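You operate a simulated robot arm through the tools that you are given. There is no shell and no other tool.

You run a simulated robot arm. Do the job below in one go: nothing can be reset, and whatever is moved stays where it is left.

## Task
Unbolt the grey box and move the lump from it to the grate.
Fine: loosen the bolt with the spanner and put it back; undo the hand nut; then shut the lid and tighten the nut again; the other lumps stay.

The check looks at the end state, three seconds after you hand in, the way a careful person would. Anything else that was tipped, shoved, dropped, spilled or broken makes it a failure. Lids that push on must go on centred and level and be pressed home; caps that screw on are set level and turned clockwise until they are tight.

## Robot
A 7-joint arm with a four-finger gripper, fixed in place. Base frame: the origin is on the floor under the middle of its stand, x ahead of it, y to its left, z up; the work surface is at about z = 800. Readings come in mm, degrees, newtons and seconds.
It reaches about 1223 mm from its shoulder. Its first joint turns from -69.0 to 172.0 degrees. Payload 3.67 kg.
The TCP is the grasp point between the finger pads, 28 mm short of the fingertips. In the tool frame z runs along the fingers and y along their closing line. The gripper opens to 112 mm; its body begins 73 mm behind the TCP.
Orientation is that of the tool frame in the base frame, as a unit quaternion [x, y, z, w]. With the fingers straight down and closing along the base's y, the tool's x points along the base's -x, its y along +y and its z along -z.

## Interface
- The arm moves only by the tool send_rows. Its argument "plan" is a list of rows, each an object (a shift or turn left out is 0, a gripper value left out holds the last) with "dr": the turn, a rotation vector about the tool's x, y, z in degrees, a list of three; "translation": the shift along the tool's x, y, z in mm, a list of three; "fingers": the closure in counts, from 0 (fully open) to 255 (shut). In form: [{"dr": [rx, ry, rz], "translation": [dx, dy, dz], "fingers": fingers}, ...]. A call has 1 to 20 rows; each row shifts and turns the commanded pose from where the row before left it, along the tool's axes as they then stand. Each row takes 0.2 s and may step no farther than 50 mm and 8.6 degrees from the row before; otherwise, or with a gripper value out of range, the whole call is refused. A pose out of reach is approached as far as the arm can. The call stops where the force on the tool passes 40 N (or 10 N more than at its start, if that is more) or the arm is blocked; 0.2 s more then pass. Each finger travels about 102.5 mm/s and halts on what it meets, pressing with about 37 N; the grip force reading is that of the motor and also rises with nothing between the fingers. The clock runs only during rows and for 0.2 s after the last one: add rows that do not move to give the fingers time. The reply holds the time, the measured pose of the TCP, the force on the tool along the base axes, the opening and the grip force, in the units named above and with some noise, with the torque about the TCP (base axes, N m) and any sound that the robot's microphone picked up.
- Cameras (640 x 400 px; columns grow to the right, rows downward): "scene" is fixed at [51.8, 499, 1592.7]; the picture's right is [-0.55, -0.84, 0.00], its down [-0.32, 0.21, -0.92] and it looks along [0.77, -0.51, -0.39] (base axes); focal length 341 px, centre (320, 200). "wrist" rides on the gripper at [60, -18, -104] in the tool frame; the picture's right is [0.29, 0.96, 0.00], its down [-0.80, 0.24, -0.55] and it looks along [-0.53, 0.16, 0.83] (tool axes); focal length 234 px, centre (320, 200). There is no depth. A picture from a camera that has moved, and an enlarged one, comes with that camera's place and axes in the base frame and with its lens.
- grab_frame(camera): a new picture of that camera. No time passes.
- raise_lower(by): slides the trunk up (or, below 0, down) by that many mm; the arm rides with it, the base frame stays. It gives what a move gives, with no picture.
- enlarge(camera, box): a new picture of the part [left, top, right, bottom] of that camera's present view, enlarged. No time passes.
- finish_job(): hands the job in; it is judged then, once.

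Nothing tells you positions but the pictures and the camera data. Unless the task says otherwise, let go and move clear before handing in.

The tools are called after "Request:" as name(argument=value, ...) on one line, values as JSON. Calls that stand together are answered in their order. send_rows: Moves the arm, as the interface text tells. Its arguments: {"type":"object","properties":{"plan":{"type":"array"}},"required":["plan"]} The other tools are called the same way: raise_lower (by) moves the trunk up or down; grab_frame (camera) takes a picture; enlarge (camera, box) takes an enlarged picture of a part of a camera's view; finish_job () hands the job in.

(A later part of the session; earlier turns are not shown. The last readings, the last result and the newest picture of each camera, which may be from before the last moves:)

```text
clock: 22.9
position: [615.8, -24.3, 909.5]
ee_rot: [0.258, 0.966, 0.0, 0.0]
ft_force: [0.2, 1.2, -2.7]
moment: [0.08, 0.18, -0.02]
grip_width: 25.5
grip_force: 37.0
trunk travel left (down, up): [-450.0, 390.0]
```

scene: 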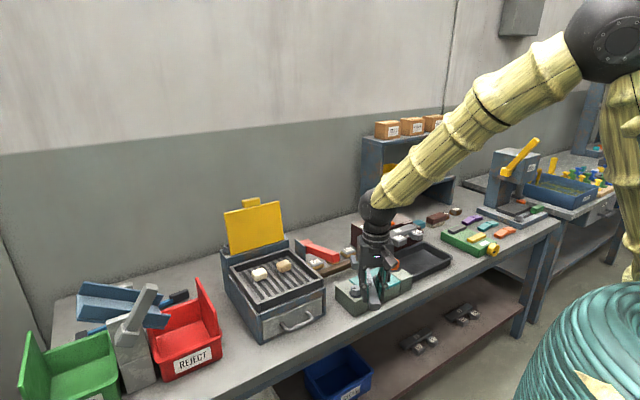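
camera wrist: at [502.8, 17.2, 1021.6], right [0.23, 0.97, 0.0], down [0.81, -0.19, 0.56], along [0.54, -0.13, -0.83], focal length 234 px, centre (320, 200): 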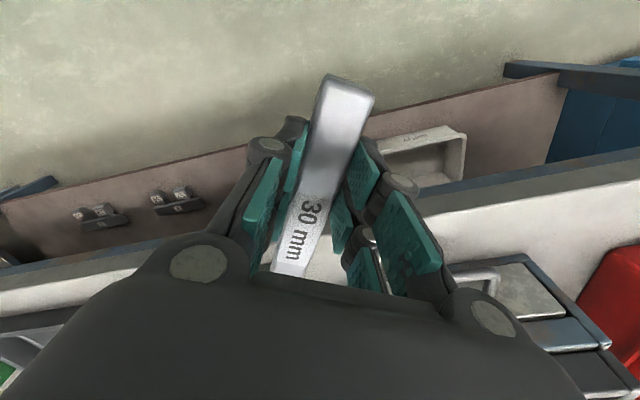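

Request:
send_rows(plan=[{"translation": [-3, 0, 0]}, {}])

Request:
enlarge(camera="scene", box=[325, 265, 385, 310])

```text
clock: 23.6
position: [616.9, -26.7, 910.2]
ee_rot: [0.259, 0.966, 0.0, 0.0]
ft_force: [0.3, -0.9, -3.0]
moment: [0.12, 0.19, -0.03]
grip_width: 25.8
grip_force: 36.8
trunk travel left (down, up): [-450.0, 390.0]
```

```text
8.89 times, centred on (355, 288) of scene
camera zoom: at [51.8, 499.0, 1592.7], right [-0.55, -0.84, 0.0], down [-0.32, 0.21, -0.92], along [0.77, -0.51, -0.39], focal length 3029 px, centre (9, -578)
```

zoom: 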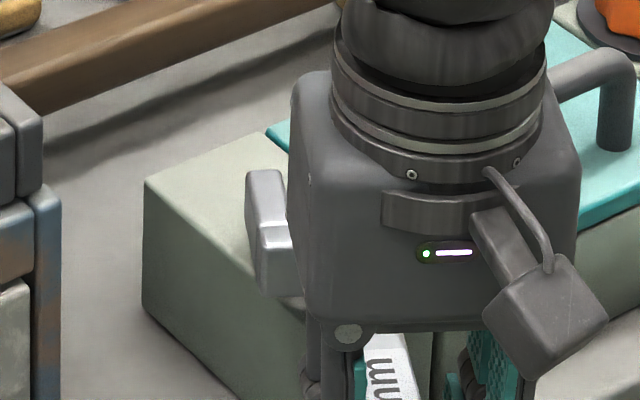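

The fork is on the hex. Now I'll turn counter-clockwise (from above) about the bolt centre in 6° steps and watch the force.

Request:
send_rows(plan=[{"translation": [-0.9, -17.04, 0], "dr": [0, 0, -6]}, {}])

```text
clock: 24.1
position: [609.8, -40.2, 909.9]
ee_rot: [0.207, 0.978, 0.0, 0.0]
ft_force: [0.7, -0.4, -2.9]
moment: [0.09, 0.16, -0.03]
grip_width: 25.7
grip_force: 37.0
trunk travel left (down, up): [-450.0, 390.0]
```

Request:
send_rows(plan=[{"translation": [-0.9, -17.04, 0], "dr": [0, 0, -6]}, {}])

Request:
enlarge(camera="scene", box=[325, 265, 385, 310])

```text
clock: 24.8
position: [604.1, -57.5, 908.9]
ee_rot: [0.156, 0.988, 0.0, 0.001]
ft_force: [1.1, 1.1, -2.3]
moment: [0.06, -0.02, 0.21]
grip_width: 25.8
grip_force: 37.0
trunk travel left (down, up): [-450.0, 390.0]
```

```text
8.89 times, centred on (355, 288) of scene
camera zoom: at [51.8, 499.0, 1592.7], right [-0.55, -0.84, 0.0], down [-0.32, 0.21, -0.92], along [0.77, -0.51, -0.39], focal length 3029 px, centre (9, -578)
```

zoom: 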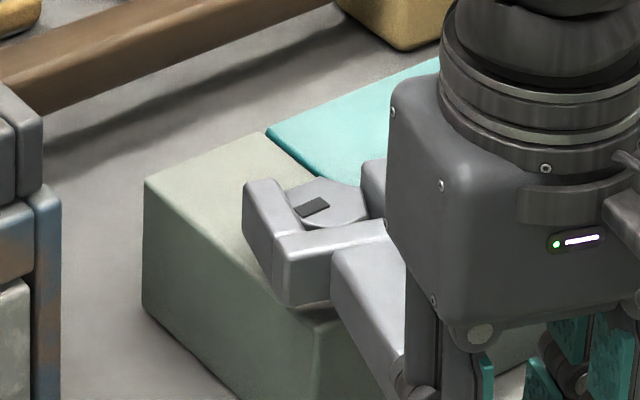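

Request:
send_rows(plan=[{"translation": [-0.9, -17.04, 0], "dr": [0, 0, -6]}, {}])

Request:
enlarge(camera="scene", box=[325, 265, 385, 310])

```text
clock: 25.4
position: [598.9, -73.1, 909.0]
ee_rot: [0.104, 0.995, 0.0, 0.0]
ft_force: [-2.1, 1.9, -3.4]
moment: [0.1, 0.26, 0.18]
grip_width: 25.8
grip_force: 37.2
trunk travel left (down, up): [-450.0, 390.0]
```

```text
8.89 times, centred on (355, 288) of scene
camera zoom: at [51.8, 499.0, 1592.7], right [-0.55, -0.84, 0.0], down [-0.32, 0.21, -0.92], along [0.77, -0.51, -0.39], focal length 3029 px, centre (9, -578)
```

zoom: 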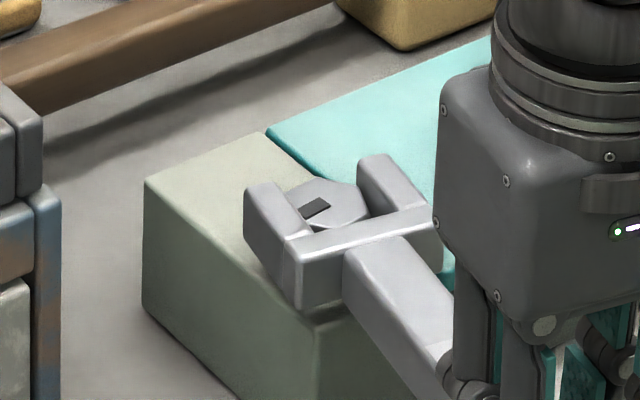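

Request:
enlarge(camera="scene", box=[340, 275, 372, 300])

```text
16.00 times, centred on (356, 288) of scene
camera zoom: at [51.8, 499.0, 1592.7], right [-0.55, -0.84, 0.0], down [-0.32, 0.21, -0.92], along [0.77, -0.51, -0.39], focal length 5452 px, centre (-256, -1200)
```

zoom: 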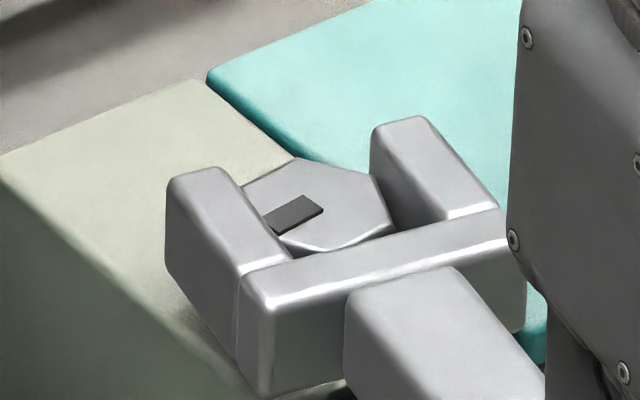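

Request:
send_rows(plan=[{"translation": [-0.9, -17.04, 0], "dr": [0, 0, -6]}, {"translation": [-0.9, -17.04, 0], "dr": [0, 0, -6]}, {}])

Request:
enlarge(camera="scene", box=[340, 275, 372, 300])

```text
clock: 26.1
position: [595.5, -107.4, 910.3]
ee_rot: [0.001, 1.0, 0.0, -0.001]
ft_force: [4.6, -4.2, -7.9]
moment: [-0.07, 0.94, -0.77]
grip_width: 26.0
grip_force: 36.9
trunk travel left (down, up): [-450.0, 390.0]
```

```text
16.00 times, centred on (356, 288) of scene
camera zoom: at [51.8, 499.0, 1592.7], right [-0.55, -0.84, 0.0], down [-0.32, 0.21, -0.92], along [0.77, -0.51, -0.39], focal length 5452 px, centre (-256, -1200)
```

zoom: 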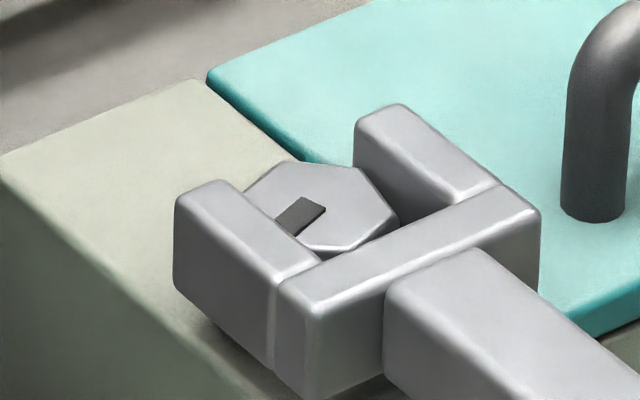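

The hex and its pointer are clearly turning with the fork. I'll continue counter-clockwise, keeping clear of the lid handle (limit about 225° handle heading).

Request:
send_rows(plan=[{"translation": [-0.9, -17.04, 0], "dr": [0, 0, -6]}, {"translation": [-0.9, -17.04, 0], "dr": [0, 0, -6]}, {"translation": [-0.9, -17.04, 0], "dr": [0, 0, -6]}, {}])

Request:
enlarge(camera="scene", box=[340, 275, 372, 300])

```text
clock: 27.1
position: [604.4, -158.9, 910.2]
ee_rot: [-0.157, 0.988, 0.0, 0.0]
ft_force: [-1.7, -5.7, 4.4]
moment: [0.04, -0.84, -1.02]
grip_width: 25.8
grip_force: 36.7
trunk travel left (down, up): [-450.0, 390.0]
```

```text
16.00 times, centred on (356, 288) of scene
camera zoom: at [51.8, 499.0, 1592.7], right [-0.55, -0.84, 0.0], down [-0.32, 0.21, -0.92], along [0.77, -0.51, -0.39], focal length 5452 px, centre (-256, -1200)
```

zoom: 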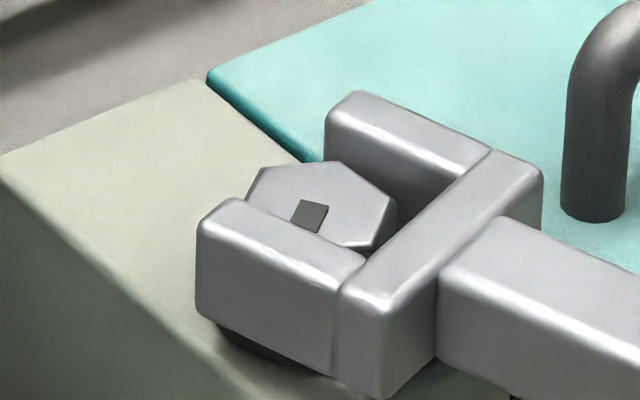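

Request:
send_rows(plan=[{"translation": [-0.9, -18.04, 0], "dr": [0, 0, -6]}, {"translation": [-0.9, -17.04, 0], "dr": [0, 0, -6]}, {"translation": [-0.9, -17.04, 0], "dr": [0, 0, -6]}, {}])

Request:
enlarge(camera="scene", box=[335, 270, 383, 300])

```text
clock: 28.1
position: [627.2, -205.0, 910.8]
ee_rot: [-0.31, 0.951, 0.0, 0.0]
ft_force: [3.1, 2.0, 6.2]
moment: [0.67, -1.06, -0.3]
grip_width: 25.5
grip_force: 37.5
trunk travel left (down, up): [-450.0, 390.0]
```

```text
13.33 times, centred on (359, 285) of scene
camera zoom: at [51.8, 499.0, 1592.7], right [-0.55, -0.84, 0.0], down [-0.32, 0.21, -0.92], along [0.77, -0.51, -0.39], focal length 4544 px, centre (-200, -933)
```

zoom: 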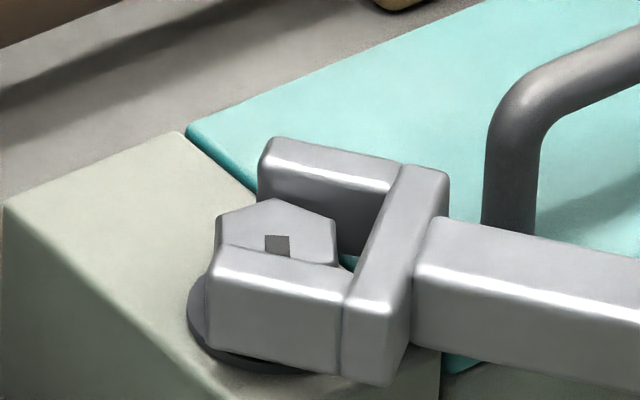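

Request:
send_rows(plan=[{"translation": [0, 0, -2]}, {"translation": [-0.9, -17.04, 0], "dr": [0, 0, -6]}, {}])

Request:
enlarge(camera="scene", box=[335, 270, 383, 300])

```text
clock: 28.9
position: [639.1, -218.4, 913.6]
ee_rot: [-0.36, 0.933, 0.0, -0.001]
ft_force: [-3.5, -3.7, -8.4]
moment: [-0.82, 0.9, -0.33]
grip_width: 26.1
grip_force: 36.8
trunk travel left (down, up): [-450.0, 390.0]
```

```text
13.33 times, centred on (359, 285) of scene
camera zoom: at [51.8, 499.0, 1592.7], right [-0.55, -0.84, 0.0], down [-0.32, 0.21, -0.92], along [0.77, -0.51, -0.39], focal length 4544 px, centre (-200, -933)
```

zoom: 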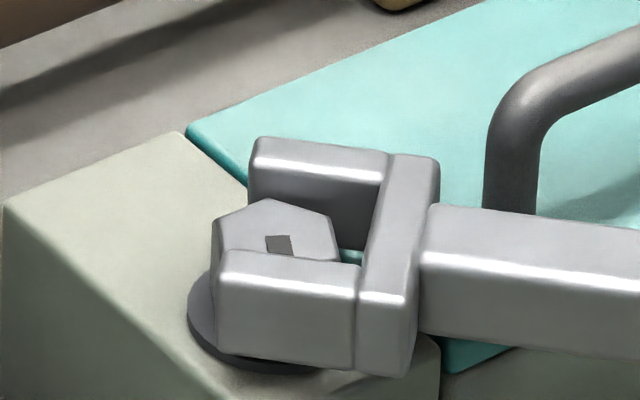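

One stroke done (pointer moved roughly 60°). I'll ease off, lift the fork clear, and look at the pointer from above before re-indexing.

Request:
send_rows(plan=[{"translation": [-0.4, 11.4, 0], "dr": [0, 0, 4]}, {"translation": [0, 0, -15]}, {"translation": [0, 0, -25]}, {}])

Request:
enlarge(camera="scene", box=[335, 265, 391, 300])

```text
clock: 29.9
position: [632.1, -208.5, 953.3]
ee_rot: [-0.326, 0.945, 0.001, -0.001]
ft_force: [-0.6, 0.6, -2.9]
moment: [-0.16, 0.18, 0.0]
grip_width: 25.6
grip_force: 37.4
trunk travel left (down, up): [-450.0, 390.0]
```

```text
11.43 times, centred on (363, 282) of scene
camera zoom: at [51.8, 499.0, 1592.7], right [-0.55, -0.84, 0.0], down [-0.32, 0.21, -0.92], along [0.77, -0.51, -0.39], focal length 3895 px, centre (-171, -743)
```

zoom: 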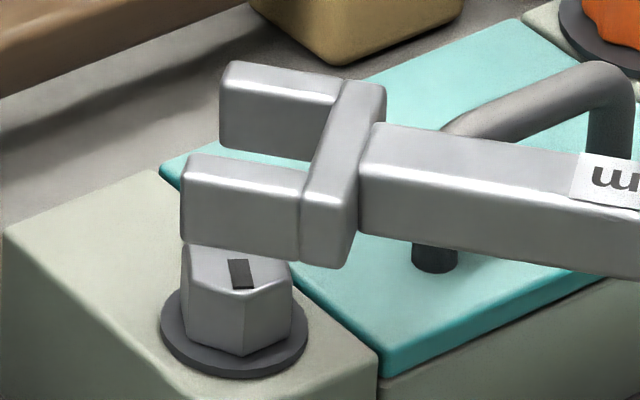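

Pointer has moved from ~90° to ~151°, i.e. about 60° looser. I'll re-index 60° back and take another stroke.

Request:
send_rows(plan=[{"translation": [-1.7, 23.4, 0], "dr": [0, 0, 8.25]}, {"translation": [-1.7, 23.4, 0], "dr": [0, 0, 8.25]}, {"translation": [-1.7, 23.4, 0], "dr": [0, 0, 8.25]}, {"translation": [-1.7, 23.4, 0], "dr": [0, 0, 8.25]}, {"translation": [-1.7, 23.4, 0], "dr": [0, 0, 8.25]}, {"translation": [-1.7, 23.4, 0], "dr": [0, 0, 8.25]}, {"translation": [-1.7, 23.4, 0], "dr": [0, 0, 8.25]}, {"translation": [-1.7, 23.4, 0], "dr": [0, 0, 8.25]}, {"translation": [30, 0, 0]}, {"translation": [30, 0, 0]}, {}])

Request:
enlarge(camera="scene", box=[335, 265, 391, 300])

```text
clock: 32.4
position: [562.7, -3.5, 948.8]
ee_rot: [0.244, 0.97, 0.01, -0.012]
ft_force: [0.6, 0.7, -2.8]
moment: [0.13, 0.2, -0.02]
grip_width: 25.5
grip_force: 36.6
trunk travel left (down, up): [-450.0, 390.0]
```

```text
11.43 times, centred on (363, 282) of scene
camera zoom: at [51.8, 499.0, 1592.7], right [-0.55, -0.84, 0.0], down [-0.32, 0.21, -0.92], along [0.77, -0.51, -0.39], focal length 3895 px, centre (-171, -743)
```

zoom: 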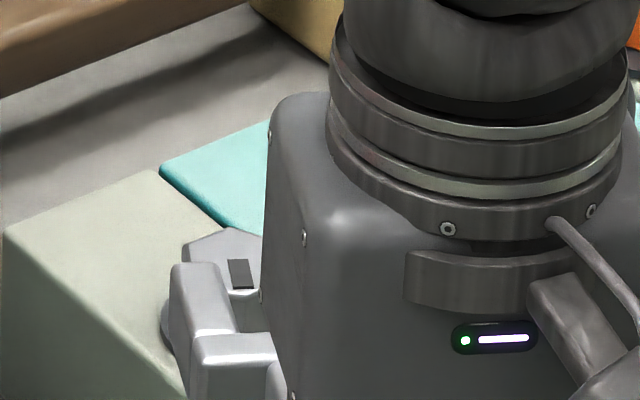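

Request:
send_rows(plan=[{}, {}])

```text
clock: 33.0
position: [563.5, -2.3, 948.2]
ee_rot: [0.244, 0.97, 0.009, -0.012]
ft_force: [0.3, -0.3, -2.7]
moment: [0.09, 0.19, 0.02]
grip_width: 25.7
grip_force: 37.0
trunk travel left (down, up): [-450.0, 390.0]
```

Request:
send_rows(plan=[{"translation": [0, 0, 20]}, {"translation": [0, 0, 19]}, {}, {}])

Request:
enlarge(camera="scene", box=[335, 265, 391, 300])

Request:
grab_frame(camera="scene")

```text
clock: 34.0
position: [562.4, -1.0, 912.0]
ee_rot: [0.241, 0.97, 0.0, -0.002]
ft_force: [0.3, 0.5, -2.9]
moment: [0.13, 0.17, 0.0]
grip_width: 25.7
grip_force: 36.5
trunk travel left (down, up): [-450.0, 390.0]
```

```text
11.43 times, centred on (363, 282) of scene
camera zoom: at [51.8, 499.0, 1592.7], right [-0.55, -0.84, 0.0], down [-0.32, 0.21, -0.92], along [0.77, -0.51, -0.39], focal length 3895 px, centre (-171, -743)
```

zoom: 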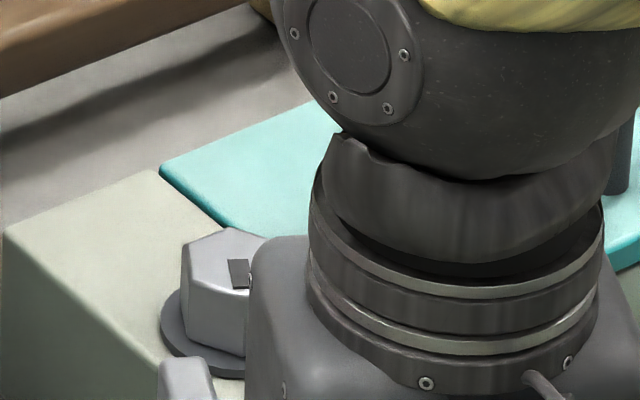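

```text
taken
```

scene: 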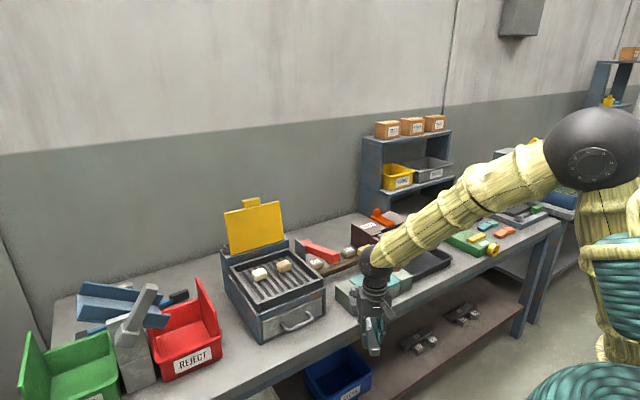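

Request:
send_rows(plan=[{"translation": [-10, -1.2, 1]}, {"translation": [-10, 0, 0]}, {"translation": [-10, 0, 0]}, {"translation": [-5, 0, 0]}, {}])

Request:
enlarge(camera="scene", box=[335, 265, 391, 300])

```text
clock: 35.1
position: [591.7, -19.9, 913.3]
ee_rot: [0.242, 0.97, -0.001, 0.0]
ft_force: [0.9, -0.1, -2.8]
moment: [0.08, 0.18, -0.03]
grip_width: 25.7
grip_force: 36.6
trunk travel left (down, up): [-450.0, 390.0]
```

```text
11.43 times, centred on (363, 282) of scene
camera zoom: at [51.8, 499.0, 1592.7], right [-0.55, -0.84, 0.0], down [-0.32, 0.21, -0.92], along [0.77, -0.51, -0.39], focal length 3895 px, centre (-171, -743)
```

zoom: 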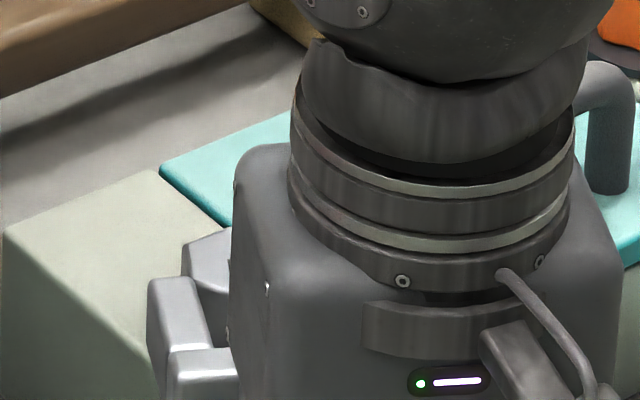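

Request:
send_rows(plan=[{"translation": [-5, 0, 2]}, {"translation": [-5, 0, 0]}, {"translation": [-5, 0, 0]}])

```text
clock: 36.0
position: [605.7, -26.3, 910.1]
ee_rot: [0.241, 0.97, 0.0, 0.0]
ft_force: [0.7, 0.2, -2.9]
moment: [0.09, 0.21, -0.01]
grip_width: 25.9
grip_force: 36.6
trunk travel left (down, up): [-450.0, 390.0]
```

Request:
send_rows(plan=[{"translation": [-5, 0, 0]}, {"translation": [-4, 0, 0]}, {}])

```text
clock: 36.8
position: [615.4, -29.5, 910.6]
ee_rot: [0.242, 0.97, 0.001, 0.0]
ft_force: [0.2, 0.6, -2.9]
moment: [0.1, 0.19, 0.01]
grip_width: 25.7
grip_force: 37.4
trunk travel left (down, up): [-450.0, 390.0]
```

Request:
send_rows(plan=[{"translation": [-0.9, -17.1, 0], "dr": [0, 0, -6]}, {"translation": [-0.9, -17.1, 0], "dr": [0, 0, -6]}, {"translation": [-0.9, -17.1, 0], "dr": [0, 0, -6]}, {"translation": [-0.9, -17.1, 0], "dr": [0, 0, -6]}, {"translation": [-0.9, -17.1, 0], "dr": [0, 0, -6]}, {}])

Request:
enlarge(camera="scene", box=[335, 265, 391, 300])

```text
clock: 37.7
position: [599.8, -84.4, 911.7]
ee_rot: [0.062, 0.998, 0.003, 0.002]
ft_force: [5.7, 26.8, -5.6]
moment: [0.73, 0.38, -1.67]
grip_width: 26.8
grip_force: 37.5
trunk travel left (down, up): [-450.0, 390.0]
stopped in row 4: the force on the tool passed its limit at 47 N (the readings are from after the stop); the commanded pose is now the measured one
```

```text
11.43 times, centred on (363, 282) of scene
camera zoom: at [51.8, 499.0, 1592.7], right [-0.55, -0.84, 0.0], down [-0.32, 0.21, -0.92], along [0.77, -0.51, -0.39], focal length 3895 px, centre (-171, -743)
```

zoom: 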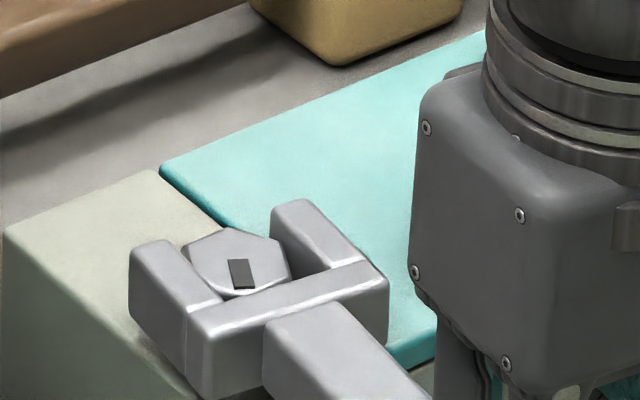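

The force rose to the limit with the hex not moving further: the bolt is at its loosened stop after ~60°. I'll back off, lift clear, and return the spanner.

Request:
send_rows(plan=[{"translation": [-0.8, 22.7, 0], "dr": [0, 0, 8]}, {"translation": [-0.4, 10, 0], "dr": [0, 0, 3.5]}, {}])

```text
clock: 38.5
position: [606.0, -54.2, 911.7]
ee_rot: [0.16, 0.987, 0.002, 0.002]
ft_force: [9.6, -6.7, -4.7]
moment: [-0.03, 0.12, -0.97]
grip_width: 26.1
grip_force: 37.1
trunk travel left (down, up): [-450.0, 390.0]
```

Request:
enlarge(camera="scene", box=[335, 265, 391, 300])

Request:
grab_frame(camera="wrist")

```text
11.43 times, centred on (363, 282) of scene
camera zoom: at [51.8, 499.0, 1592.7], right [-0.55, -0.84, 0.0], down [-0.32, 0.21, -0.92], along [0.77, -0.51, -0.39], focal length 3895 px, centre (-171, -743)
```

zoom: 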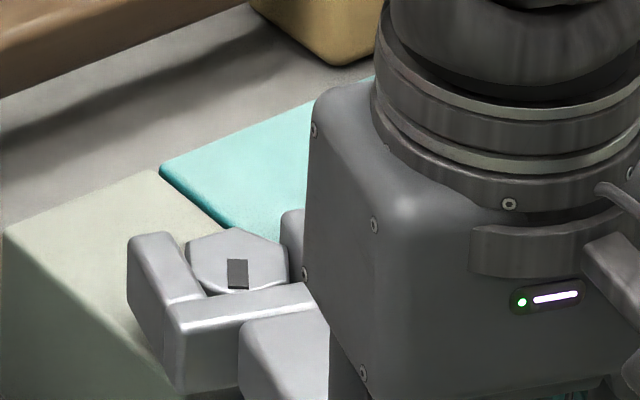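

```text
taken
camera wrist: at [541.9, -52.4, 1017.1], right [0.03, 1.0, 0.01], down [0.83, -0.03, 0.56], along [0.56, -0.01, -0.83], focal length 234 px, centre (320, 200)
```

wrist: 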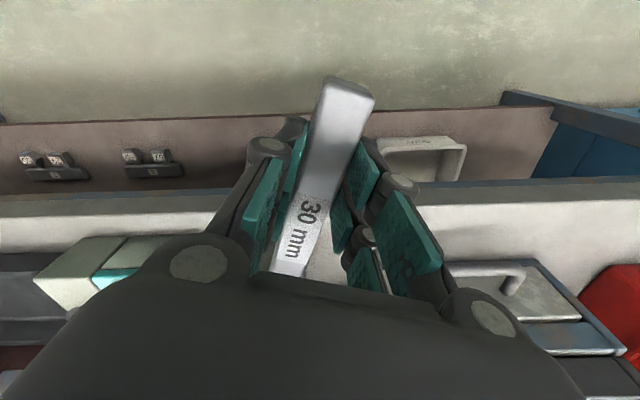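

The bolt seems to have been dragged back a few degrees as I eased off. I'll nudge it back to the stop gently and then lift straight off.

Request:
send_rows(plan=[{"translation": [-0.4, -8.5, 0], "dr": [0, 0, -3]}, {}])

Request:
enlarge(camera="scene", box=[340, 275, 372, 300])

```text
clock: 39.1
position: [601.6, -61.7, 912.5]
ee_rot: [0.135, 0.991, 0.003, 0.001]
ft_force: [3.4, -6.3, -3.1]
moment: [-0.22, -0.02, -1.32]
grip_width: 25.8
grip_force: 37.0
trunk travel left (down, up): [-450.0, 390.0]
```

```text
16.00 times, centred on (356, 288) of scene
camera zoom: at [51.8, 499.0, 1592.7], right [-0.55, -0.84, 0.0], down [-0.32, 0.21, -0.92], along [0.77, -0.51, -0.39], focal length 5452 px, centre (-256, -1200)
```

zoom: 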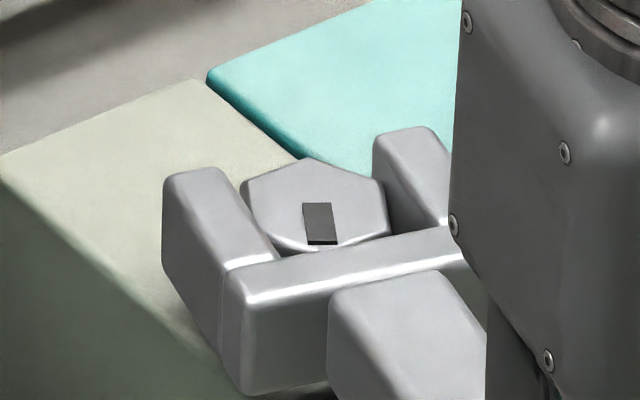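

Request:
send_rows(plan=[{"translation": [-0.4, -8.5, 0], "dr": [0, 0, -3]}, {}])

Request:
enlarge(camera="scene", box=[340, 275, 372, 300])

```text
clock: 39.7
position: [601.6, -68.9, 913.4]
ee_rot: [0.109, 0.994, 0.002, 0.001]
ft_force: [-0.6, -2.6, 0.6]
moment: [-0.22, -0.24, -1.9]
grip_width: 25.9
grip_force: 37.2
trunk travel left (down, up): [-450.0, 390.0]
```

```text
16.00 times, centred on (356, 288) of scene
camera zoom: at [51.8, 499.0, 1592.7], right [-0.55, -0.84, 0.0], down [-0.32, 0.21, -0.92], along [0.77, -0.51, -0.39], focal length 5452 px, centre (-256, -1200)
```

zoom: 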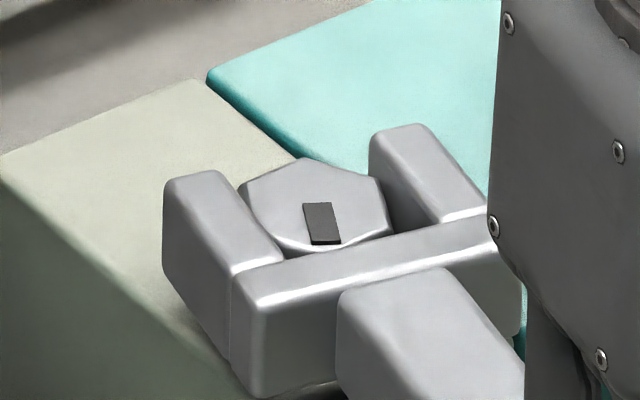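

Request:
send_rows(plan=[{"translation": [-0.4, 7, 0], "dr": [0, 0, 2.5]}, {"translation": [0, 0, -8]}, {"translation": [0, 0, -12]}, {"translation": [0, 0, -20]}, {}])

Request:
enlarge(camera="scene", box=[340, 275, 372, 300])

```text
clock: 40.9
position: [605.1, -65.2, 953.9]
ee_rot: [0.131, 0.991, 0.003, 0.002]
ft_force: [15.4, -6.9, -6.2]
moment: [-0.03, -0.57, -1.1]
grip_width: 26.0
grip_force: 36.8
trunk travel left (down, up): [-450.0, 390.0]
```

```text
16.00 times, centred on (356, 288) of scene
camera zoom: at [51.8, 499.0, 1592.7], right [-0.55, -0.84, 0.0], down [-0.32, 0.21, -0.92], along [0.77, -0.51, -0.39], focal length 5452 px, centre (-256, -1200)
```

zoom: 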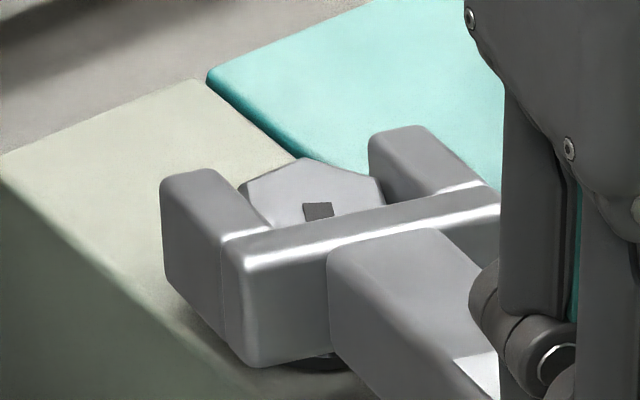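

Request:
enlarge(camera="scene", box=[330, 260, 420, 330])

Request:
grab_frame(camera="wrist")

```text
5.71 times, centred on (375, 295) of scene
camera zoom: at [51.8, 499.0, 1592.7], right [-0.55, -0.84, 0.0], down [-0.32, 0.21, -0.92], along [0.77, -0.51, -0.39], focal length 1947 px, centre (6, -343)
```

zoom: 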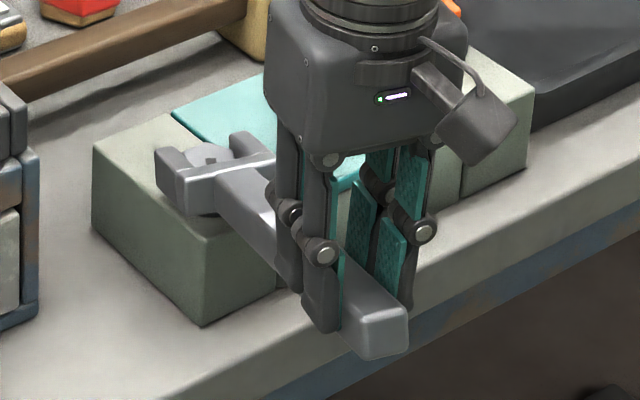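

```text
taken
camera wrist: at [541.2, -66.6, 1058.0], right [-0.03, 1.0, 0.01], down [0.83, 0.02, 0.56], along [0.56, 0.02, -0.83], focal length 234 px, centre (320, 200)
```

wrist: 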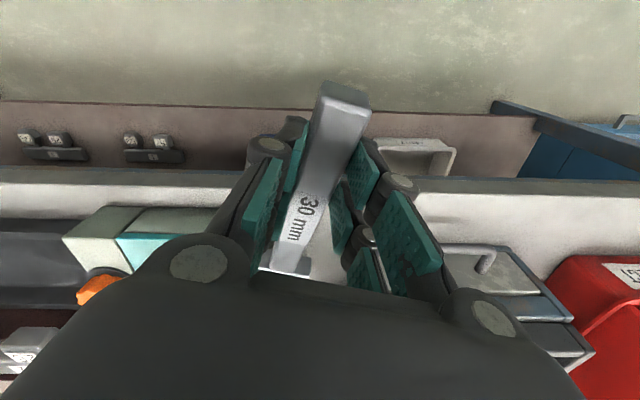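

The fork stuck to the hex and the handle pitched in my grip. I'll lower back down, then relieve the twist fully before withdrawing horizontally.

Request:
send_rows(plan=[{"translation": [0, 0, 10]}, {"translation": [0, 0, 10]}, {"translation": [0, 0, 10]}, {"translation": [0, 0, 9]}, {}])

Request:
enlarge(camera="scene", box=[330, 260, 420, 330])

Request:
grab_frame(camera="wrist")

```text
clock: 42.1
position: [600.3, -63.8, 914.0]
ee_rot: [0.131, 0.991, 0.003, 0.001]
ft_force: [-6.6, -1.9, 5.4]
moment: [-0.53, -0.77, -1.3]
grip_width: 26.0
grip_force: 37.2
trunk travel left (down, up): [-450.0, 390.0]
```

```text
5.71 times, centred on (375, 295) of scene
camera zoom: at [51.8, 499.0, 1592.7], right [-0.55, -0.84, 0.0], down [-0.32, 0.21, -0.92], along [0.77, -0.51, -0.39], focal length 1947 px, centre (6, -343)
```

zoom: 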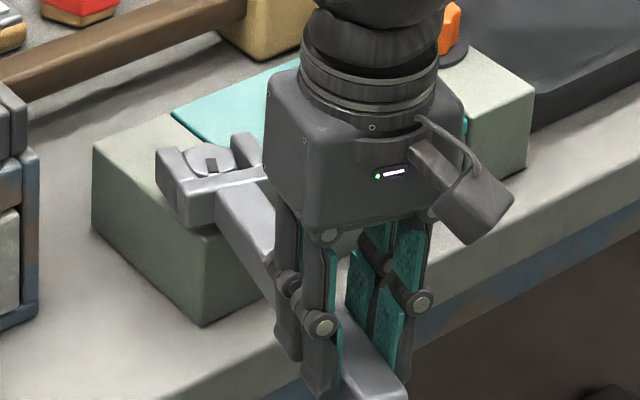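

```text
taken
camera wrist: at [537.1, -65.2, 1018.5], right [-0.03, 1.0, 0.0], down [0.83, 0.02, 0.56], along [0.56, 0.02, -0.83], focal length 234 px, centre (320, 200)
```

wrist: 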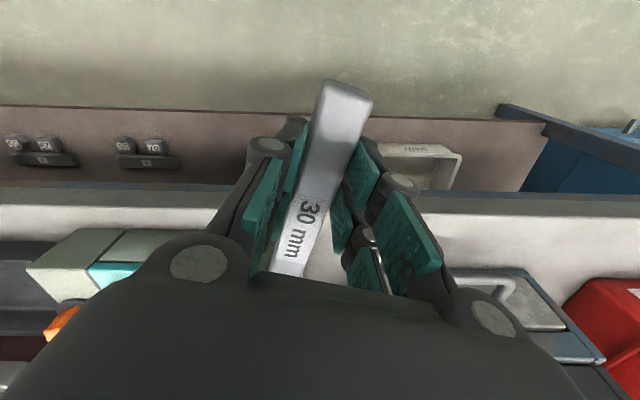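

Request:
send_rows(plan=[{"translation": [-0.6, 14.3, 0], "dr": [0, 0, 5]}, {"translation": [-0.6, 14.3, 0], "dr": [0, 0, 5]}, {}])

Request:
enlarge(camera="scene", box=[340, 275, 372, 300])

```text
clock: 42.9
position: [611.4, -36.3, 912.9]
ee_rot: [0.217, 0.976, 0.003, 0.0]
ft_force: [-2.7, -4.4, -3.4]
moment: [0.05, 0.38, -0.72]
grip_width: 26.0
grip_force: 37.4
trunk travel left (down, up): [-450.0, 390.0]
```

```text
16.00 times, centred on (356, 288) of scene
camera zoom: at [51.8, 499.0, 1592.7], right [-0.55, -0.84, 0.0], down [-0.32, 0.21, -0.92], along [0.77, -0.51, -0.39], focal length 5452 px, centre (-256, -1200)
```

zoom: 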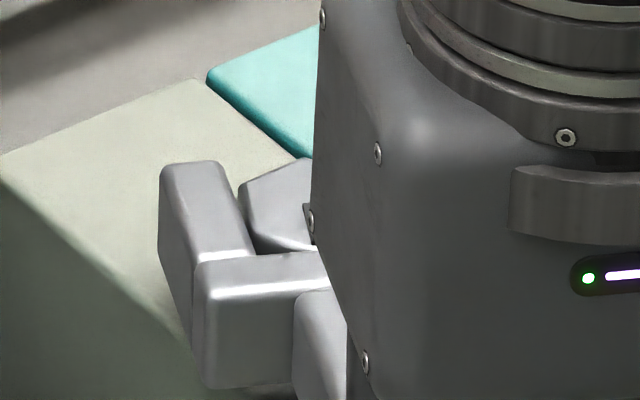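

Request:
send_rows(plan=[{"translation": [0, -1, 0]}, {"translation": [6, 0, 0]}, {}])

```text
clock: 43.7
position: [605.5, -34.2, 913.4]
ee_rot: [0.216, 0.976, 0.003, 0.0]
ft_force: [-0.7, 0.3, -2.5]
moment: [0.08, 0.18, -0.01]
grip_width: 25.9
grip_force: 36.6
trunk travel left (down, up): [-450.0, 390.0]
```

Free of the hex now. I'll back fully away and look at the bolt.

Request:
send_rows(plan=[{"translation": [20, 0, 0]}, {"translation": [30, 0, 0]}, {"translation": [20, 0, 0]}, {}])

Request:
enlarge(camera="scene", box=[335, 265, 391, 305])

Request:
grab_frame(camera="wrist")

```text
clock: 44.7
position: [542.5, -6.4, 911.6]
ee_rot: [0.218, 0.976, 0.011, -0.008]
ft_force: [-0.1, -0.4, -3.6]
moment: [0.12, 0.22, -0.03]
grip_width: 25.9
grip_force: 36.8
trunk travel left (down, up): [-450.0, 390.0]
```

```text
10.00 times, centred on (363, 285) of scene
camera zoom: at [51.8, 499.0, 1592.7], right [-0.55, -0.84, 0.0], down [-0.32, 0.21, -0.92], along [0.77, -0.51, -0.39], focal length 3408 px, centre (-110, -650)
```

zoom: 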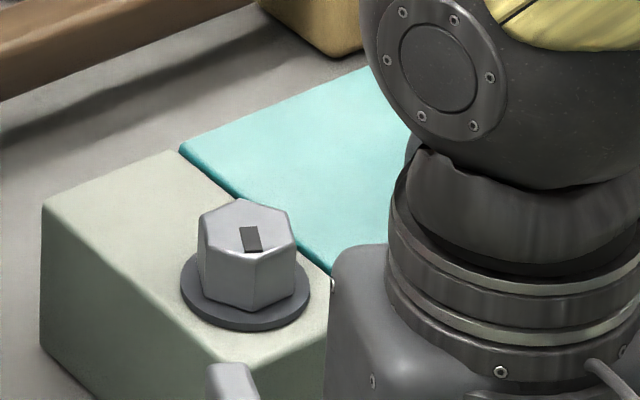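

```text
taken
camera wrist: at [481.0, 1.2, 1016.8], right [0.15, 0.99, 0.02], down [0.83, -0.14, 0.54], along [0.54, -0.06, -0.84], focal length 234 px, centre (320, 200)
```

wrist: 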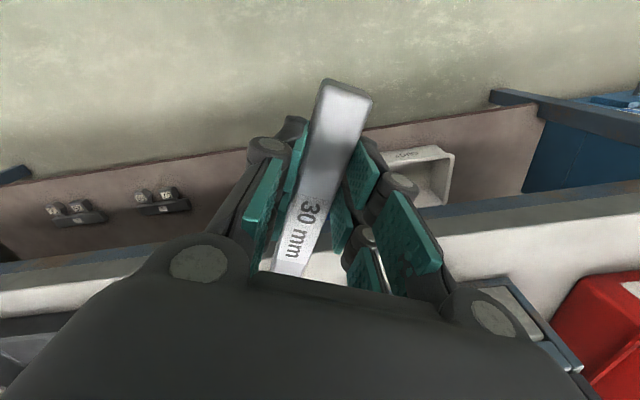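

The bolt pointer stays at ~147–150° (from 90°): loosened to its stop. Now I'll raise, square up and carry the spanner back to where it lay.

Request:
send_rows(plan=[{"translation": [0, 0, -40]}, {"translation": [0, 0, -40]}, {"translation": [0, 0, -25], "dr": [0, 0, -8.4]}, {"dr": [0, 0, -8.4]}, {"dr": [0, 0, -8.4]}, {}])

```text
clock: 46.1
position: [542.2, -7.4, 1018.0]
ee_rot: [-0.002, 1.0, 0.003, 0.002]
ft_force: [-0.5, 0.2, -3.5]
moment: [0.0, 0.2, -0.03]
grip_width: 25.8
grip_force: 37.4
trunk travel left (down, up): [-450.0, 390.0]
```

Request:
send_rows(plan=[{"translation": [0, -45, 0]}, {"translation": [0, -45, 0]}, {"translation": [0, -45, 0]}, {"translation": [0, -45, 0]}, {"translation": [0, -45, 0]}, {"translation": [0, -45, 0]}, {"translation": [-26, -39, 0]}, {"translation": [-26, -39, 0]}, {"translation": [-26, -39, 0]}, {"translation": [-26, -39, 0]}, {"translation": [-26, -39, 0]}, {"translation": [-26, -39, 0]}, {"translation": [-26, -39, 0]}, {"translation": [-26, -39, 0]}, {"translation": [-26, -39, 0]}, {"translation": [-25, -39, 0]}, {"translation": [0, -11, 0]}, {}])

Request:
grab_frame(camera="wrist")

Request:
enlarge(camera="scene", box=[390, 180, 490, 260])

```text
clock: 49.9
position: [805.2, -678.2, 1016.2]
ee_rot: [-0.002, 1.0, 0.003, 0.002]
ft_force: [0.4, 0.2, -3.2]
moment: [0.02, 0.25, -0.02]
grip_width: 26.0
grip_force: 36.6
trunk travel left (down, up): [-450.0, 390.0]
```

```text
taken
camera wrist: at [745.2, -696.6, 1121.5], right [-0.29, 0.96, 0.01], down [0.8, 0.24, 0.56], along [0.53, 0.17, -0.83], focal length 234 px, centre (320, 200)
```

wrist: 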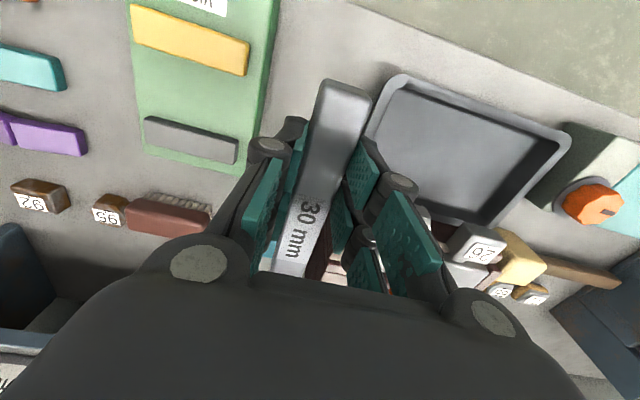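

```text
5.00 times, centred on (440, 220) of scene
camera zoom: at [51.8, 499.0, 1592.7], right [-0.55, -0.84, 0.0], down [-0.32, 0.21, -0.92], along [0.77, -0.51, -0.39], focal length 1704 px, centre (-280, 100)
```

zoom: 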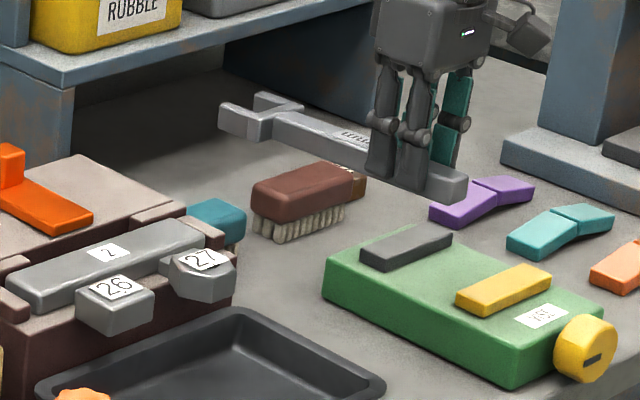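

Request:
send_rows(plan=[{"translation": [5.5, -1, 30]}, {"translation": [0, 0, 40]}, {"translation": [0, 0, 40]}, {"translation": [0, 0, 40]}, {"translation": [0, 0, 15]}, {}])

Request:
enlarge(camera="scene", box=[400, 200, 480, 260])

```text
clock: 51.3
position: [797.4, -677.0, 852.6]
ee_rot: [-0.002, 1.0, 0.003, 0.001]
ft_force: [-1.2, 0.6, -2.8]
moment: [-0.01, 0.17, 0.0]
grip_width: 25.7
grip_force: 37.1
trunk travel left (down, up): [-450.0, 390.0]
```

```text
6.67 times, centred on (440, 230) of scene
camera zoom: at [51.8, 499.0, 1592.7], right [-0.55, -0.84, 0.0], down [-0.32, 0.21, -0.92], along [0.77, -0.51, -0.39], focal length 2272 px, centre (-480, 0)
```

zoom: 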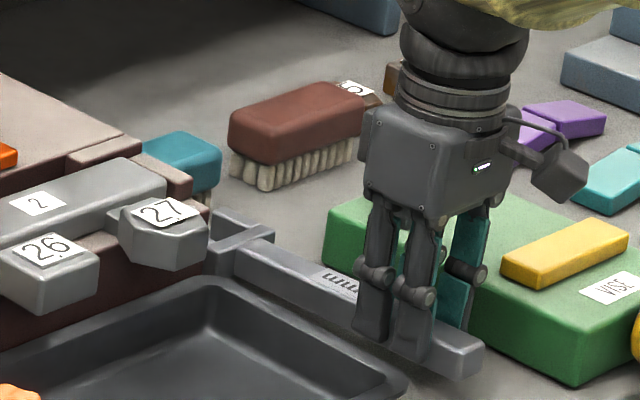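

Request:
send_rows(plan=[{"translation": [-2, -1.5, 8]}, {"translation": [0, 0, 6]}, {}])

```text
clock: 52.1
position: [800.9, -678.7, 838.3]
ee_rot: [-0.002, 1.0, 0.002, 0.004]
ft_force: [1.3, -1.8, 3.9]
moment: [-0.05, -1.2, -0.31]
grip_width: 25.8
grip_force: 37.1
trunk travel left (down, up): [-450.0, 390.0]
```

Request:
send_rows(plan=[{"translation": [0, 0, 2.5]}, {}])

```text
clock: 52.7
position: [799.1, -678.0, 835.4]
ee_rot: [-0.002, 1.0, 0.003, 0.002]
ft_force: [-1.0, -3.0, 5.7]
moment: [0.01, -0.18, -0.2]
grip_width: 25.8
grip_force: 36.2
trunk travel left (down, up): [-450.0, 390.0]
```

Request:
send_rows(plan=[{"translation": [0, 0, 1]}, {"fingers": 200}, {"fingers": 150}, {"fingers": 125}, {}])

Request:
grab_frame(camera="wrist")

Request:
enlarge(camera="scene", box=[400, 200, 480, 260])

```text
clock: 53.9
position: [801.4, -678.1, 833.5]
ee_rot: [-0.002, 1.0, 0.003, 0.002]
ft_force: [-0.8, -0.6, -0.3]
moment: [-0.01, 0.0, 0.02]
grip_width: 57.0
grip_force: 0.0
trunk travel left (down, up): [-450.0, 390.0]
```

```text
taken
camera wrist: at [739.9, -696.8, 938.3], right [-0.29, 0.96, 0.0], down [0.79, 0.24, 0.56], along [0.53, 0.17, -0.83], focal length 234 px, centre (320, 200)
```

wrist: 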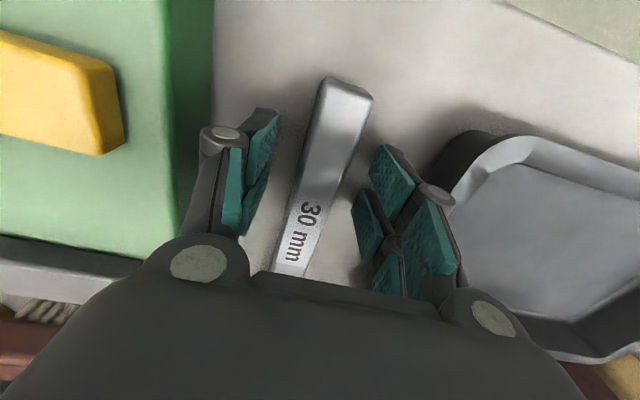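

```text
6.67 times, centred on (440, 230) of scene
camera zoom: at [51.8, 499.0, 1592.7], right [-0.55, -0.84, 0.0], down [-0.32, 0.21, -0.92], along [0.77, -0.51, -0.39], focal length 2272 px, centre (-480, 0)
```

zoom: 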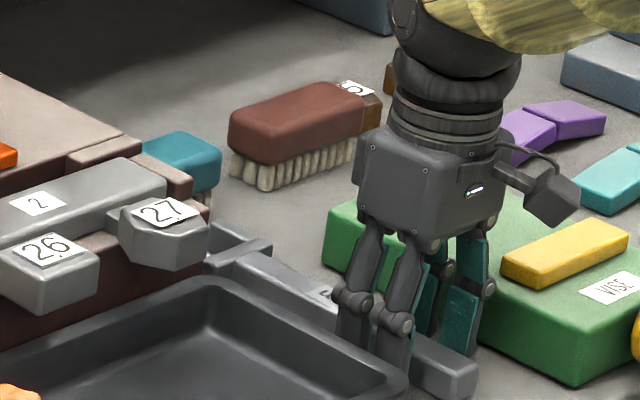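

Spanner is back flat in its place. Now I'll rise and move above the orange nut to locate it precisely.

Request:
send_rows(plan=[{"translation": [0, 0, -20]}, {"translation": [0, 0, -40]}, {"translation": [0, 0, -40]}, {"translation": [0, 0, -40]}, {"translation": [0, 0, -40]}, {"translation": [0, 0, -40], "fingers": 0}, {"translation": [0, 45, 0]}, {"translation": [0, 45, 0]}, {"translation": [0, 45, 0]}, {"translation": [0, 45, 0]}, {"translation": [0, 45, 0]}, {"translation": [0, 45, 0]}, {"translation": [0, 45, 0]}, {"translation": [-25, 35, 0]}, {}])

Request:
grab_frame(camera="wrist")

```text
clock: 57.1
position: [826.1, -331.2, 1056.1]
ee_rot: [-0.001, 1.0, 0.004, 0.002]
ft_force: [-0.5, -0.1, 0.8]
moment: [0.04, 0.0, -0.03]
grip_width: 112.2
grip_force: 0.1
trunk travel left (down, up): [-450.0, 390.0]
```

```text
taken
camera wrist: at [765.3, -349.1, 1160.4], right [-0.29, 0.96, 0.0], down [0.79, 0.24, 0.56], along [0.53, 0.17, -0.83], focal length 234 px, centre (320, 200)
```

wrist: 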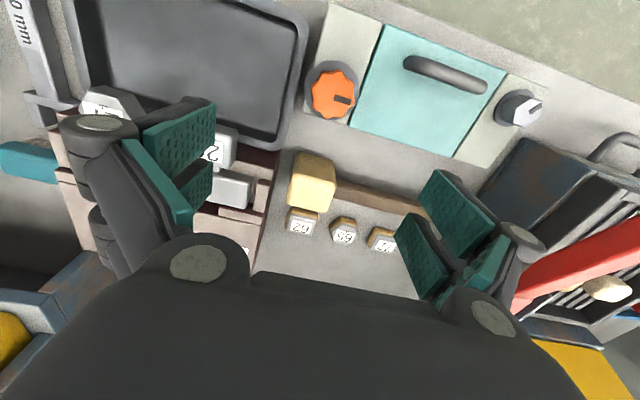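

Request:
enlarge(camera="wrist", box=[290, 40, 390, 140])

Request:
enlarge(camera="wrist", box=[290, 0, 560, 170])

Request:
enlarge(camera="scene", box=[370, 245, 420, 285])

```text
4.00 times, centred on (340, 90) of wrist
camera zoom: at [765.3, -349.1, 1160.4], right [-0.29, 0.96, 0.0], down [0.79, 0.24, 0.56], along [0.53, 0.17, -0.83], focal length 937 px, centre (240, 640)
```

zoom: 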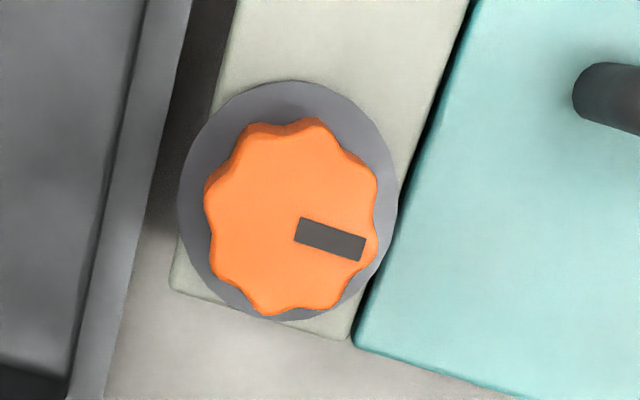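

```text
2.35 times, centred on (425, 85) of wrist
camera zoom: at [765.3, -349.1, 1160.4], right [-0.29, 0.96, 0.0], down [0.79, 0.24, 0.56], along [0.53, 0.17, -0.83], focal length 551 px, centre (73, 471)
```

zoom: 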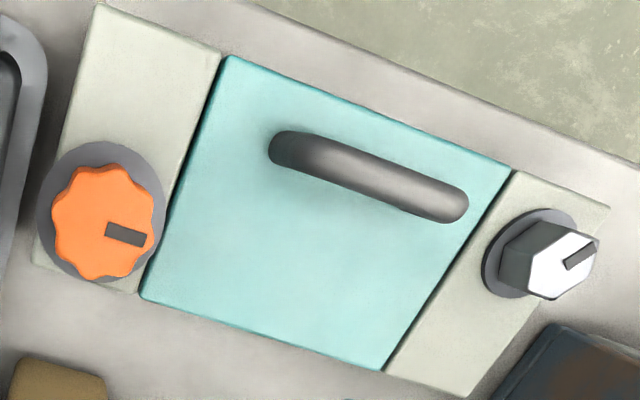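

```text
10.00 times, centred on (395, 265) of scene
camera zoom: at [51.8, 499.0, 1592.7], right [-0.55, -0.84, 0.0], down [-0.32, 0.21, -0.92], along [0.77, -0.51, -0.39], focal length 3408 px, centre (-430, -450)
```

zoom: 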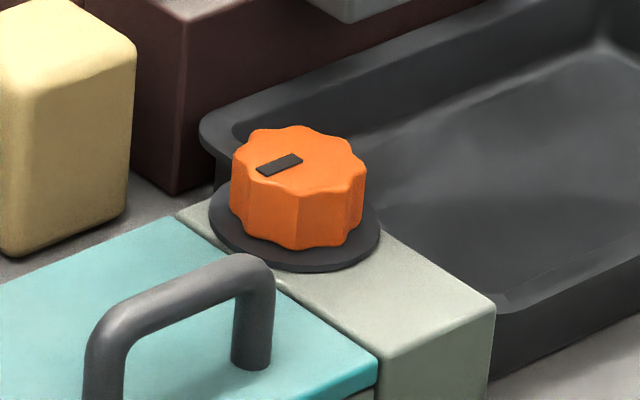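

The nut's centre is about (805.3, -320.5), top near z≈891, pointer at 90°. I'll centre over it, true up the tool, and pre-rotate clockwise to give a long counter-clockwise stroke.

Request:
send_rows(plan=[{"translation": [20.8, 10.7, 20], "dr": [0.4, 0.23, 0]}, {"dr": [0, 0, 8.4]}, {"dr": [0, 0, 8.4]}, {"dr": [0, 0, 8.4]}, {"dr": [0, 0, 8.4]}, {"dr": [0, 0, 8.4]}, {"dr": [0, 0, 8]}, {"translation": [0, 0, 30]}, {}])

Request:
grab_frame(camera="wrist")

Request:
enlarge(camera="scene", box=[350, 220, 440, 290])

```text
clock: 59.1
position: [802.6, -317.8, 1004.4]
ee_rot: [0.421, 0.907, -0.001, -0.001]
ft_force: [-0.8, -0.1, 0.2]
moment: [0.01, -0.02, -0.01]
grip_width: 112.0
grip_force: 0.1
trunk travel left (down, up): [-450.0, 390.0]
```

```text
taken
camera wrist: at [749.2, -283.0, 1110.1], right [0.55, 0.84, 0.0], down [0.7, -0.45, 0.55], along [0.46, -0.3, -0.83], focal length 234 px, centre (320, 200)
```

wrist: 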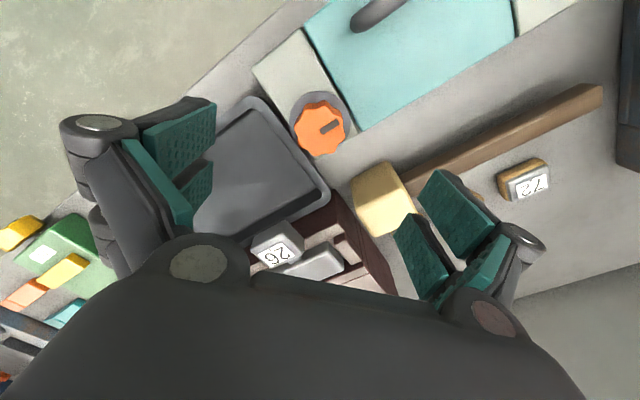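

```text
5.71 times, centred on (395, 255) of scene
camera zoom: at [51.8, 499.0, 1592.7], right [-0.55, -0.84, 0.0], down [-0.32, 0.21, -0.92], along [0.77, -0.51, -0.39], focal length 1947 px, centre (-109, -114)
```

zoom: 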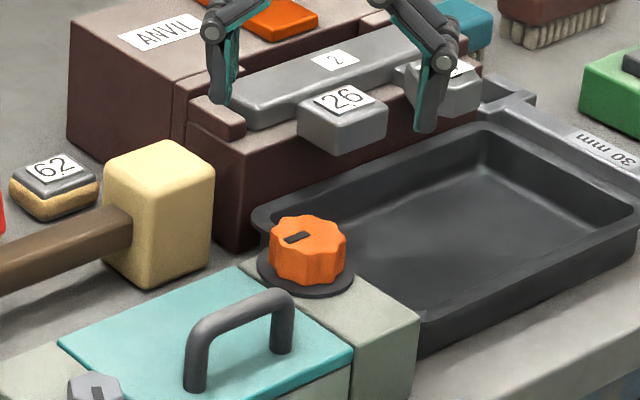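

Request:
send_rows(plan=[{"translation": [-3.7, 0.3, 30], "fingers": 85}, {"translation": [0, 0, 35]}, {"translation": [0, 0, 20]}, {"translation": [0, 0, 8]}, {}])

Request:
grab_frame(camera="wrist")

Request:
enlarge(camera="scene", box=[360, 235, 430, 290])

```text
clock: 60.3
position: [805.0, -321.4, 913.0]
ee_rot: [0.421, 0.907, -0.002, 0.001]
ft_force: [-0.8, -0.5, -0.3]
moment: [0.01, -0.01, 0.0]
grip_width: 74.7
grip_force: 0.1
trunk travel left (down, up): [-450.0, 390.0]
```

```text
taken
camera wrist: at [752.3, -286.5, 1017.1], right [0.55, 0.84, 0.0], down [0.7, -0.45, 0.55], along [0.46, -0.3, -0.83], focal length 234 px, centre (320, 200)
```

wrist: 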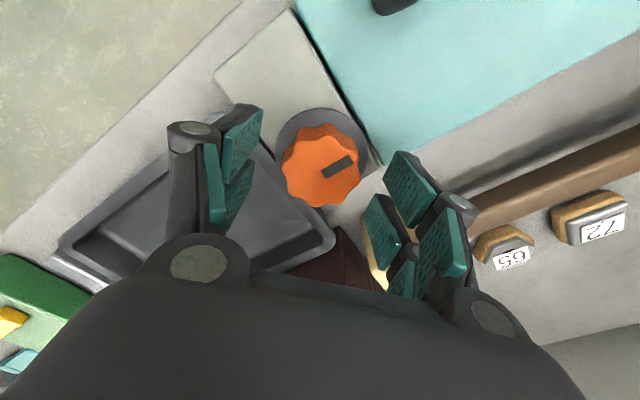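

```text
7.27 times, centred on (395, 262) of scene
camera zoom: at [51.8, 499.0, 1592.7], right [-0.55, -0.84, 0.0], down [-0.32, 0.21, -0.92], along [0.77, -0.51, -0.39], focal length 2478 px, centre (-226, -254)
```

zoom: 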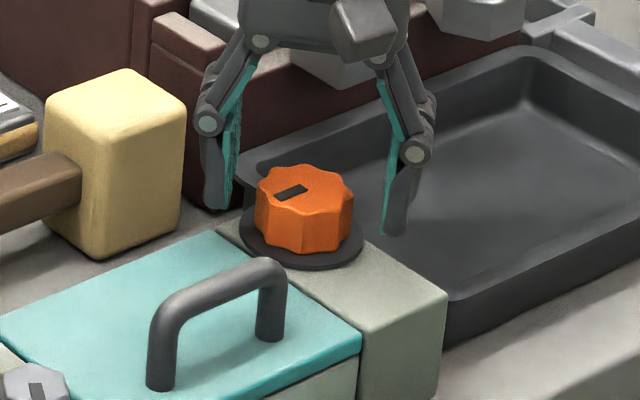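

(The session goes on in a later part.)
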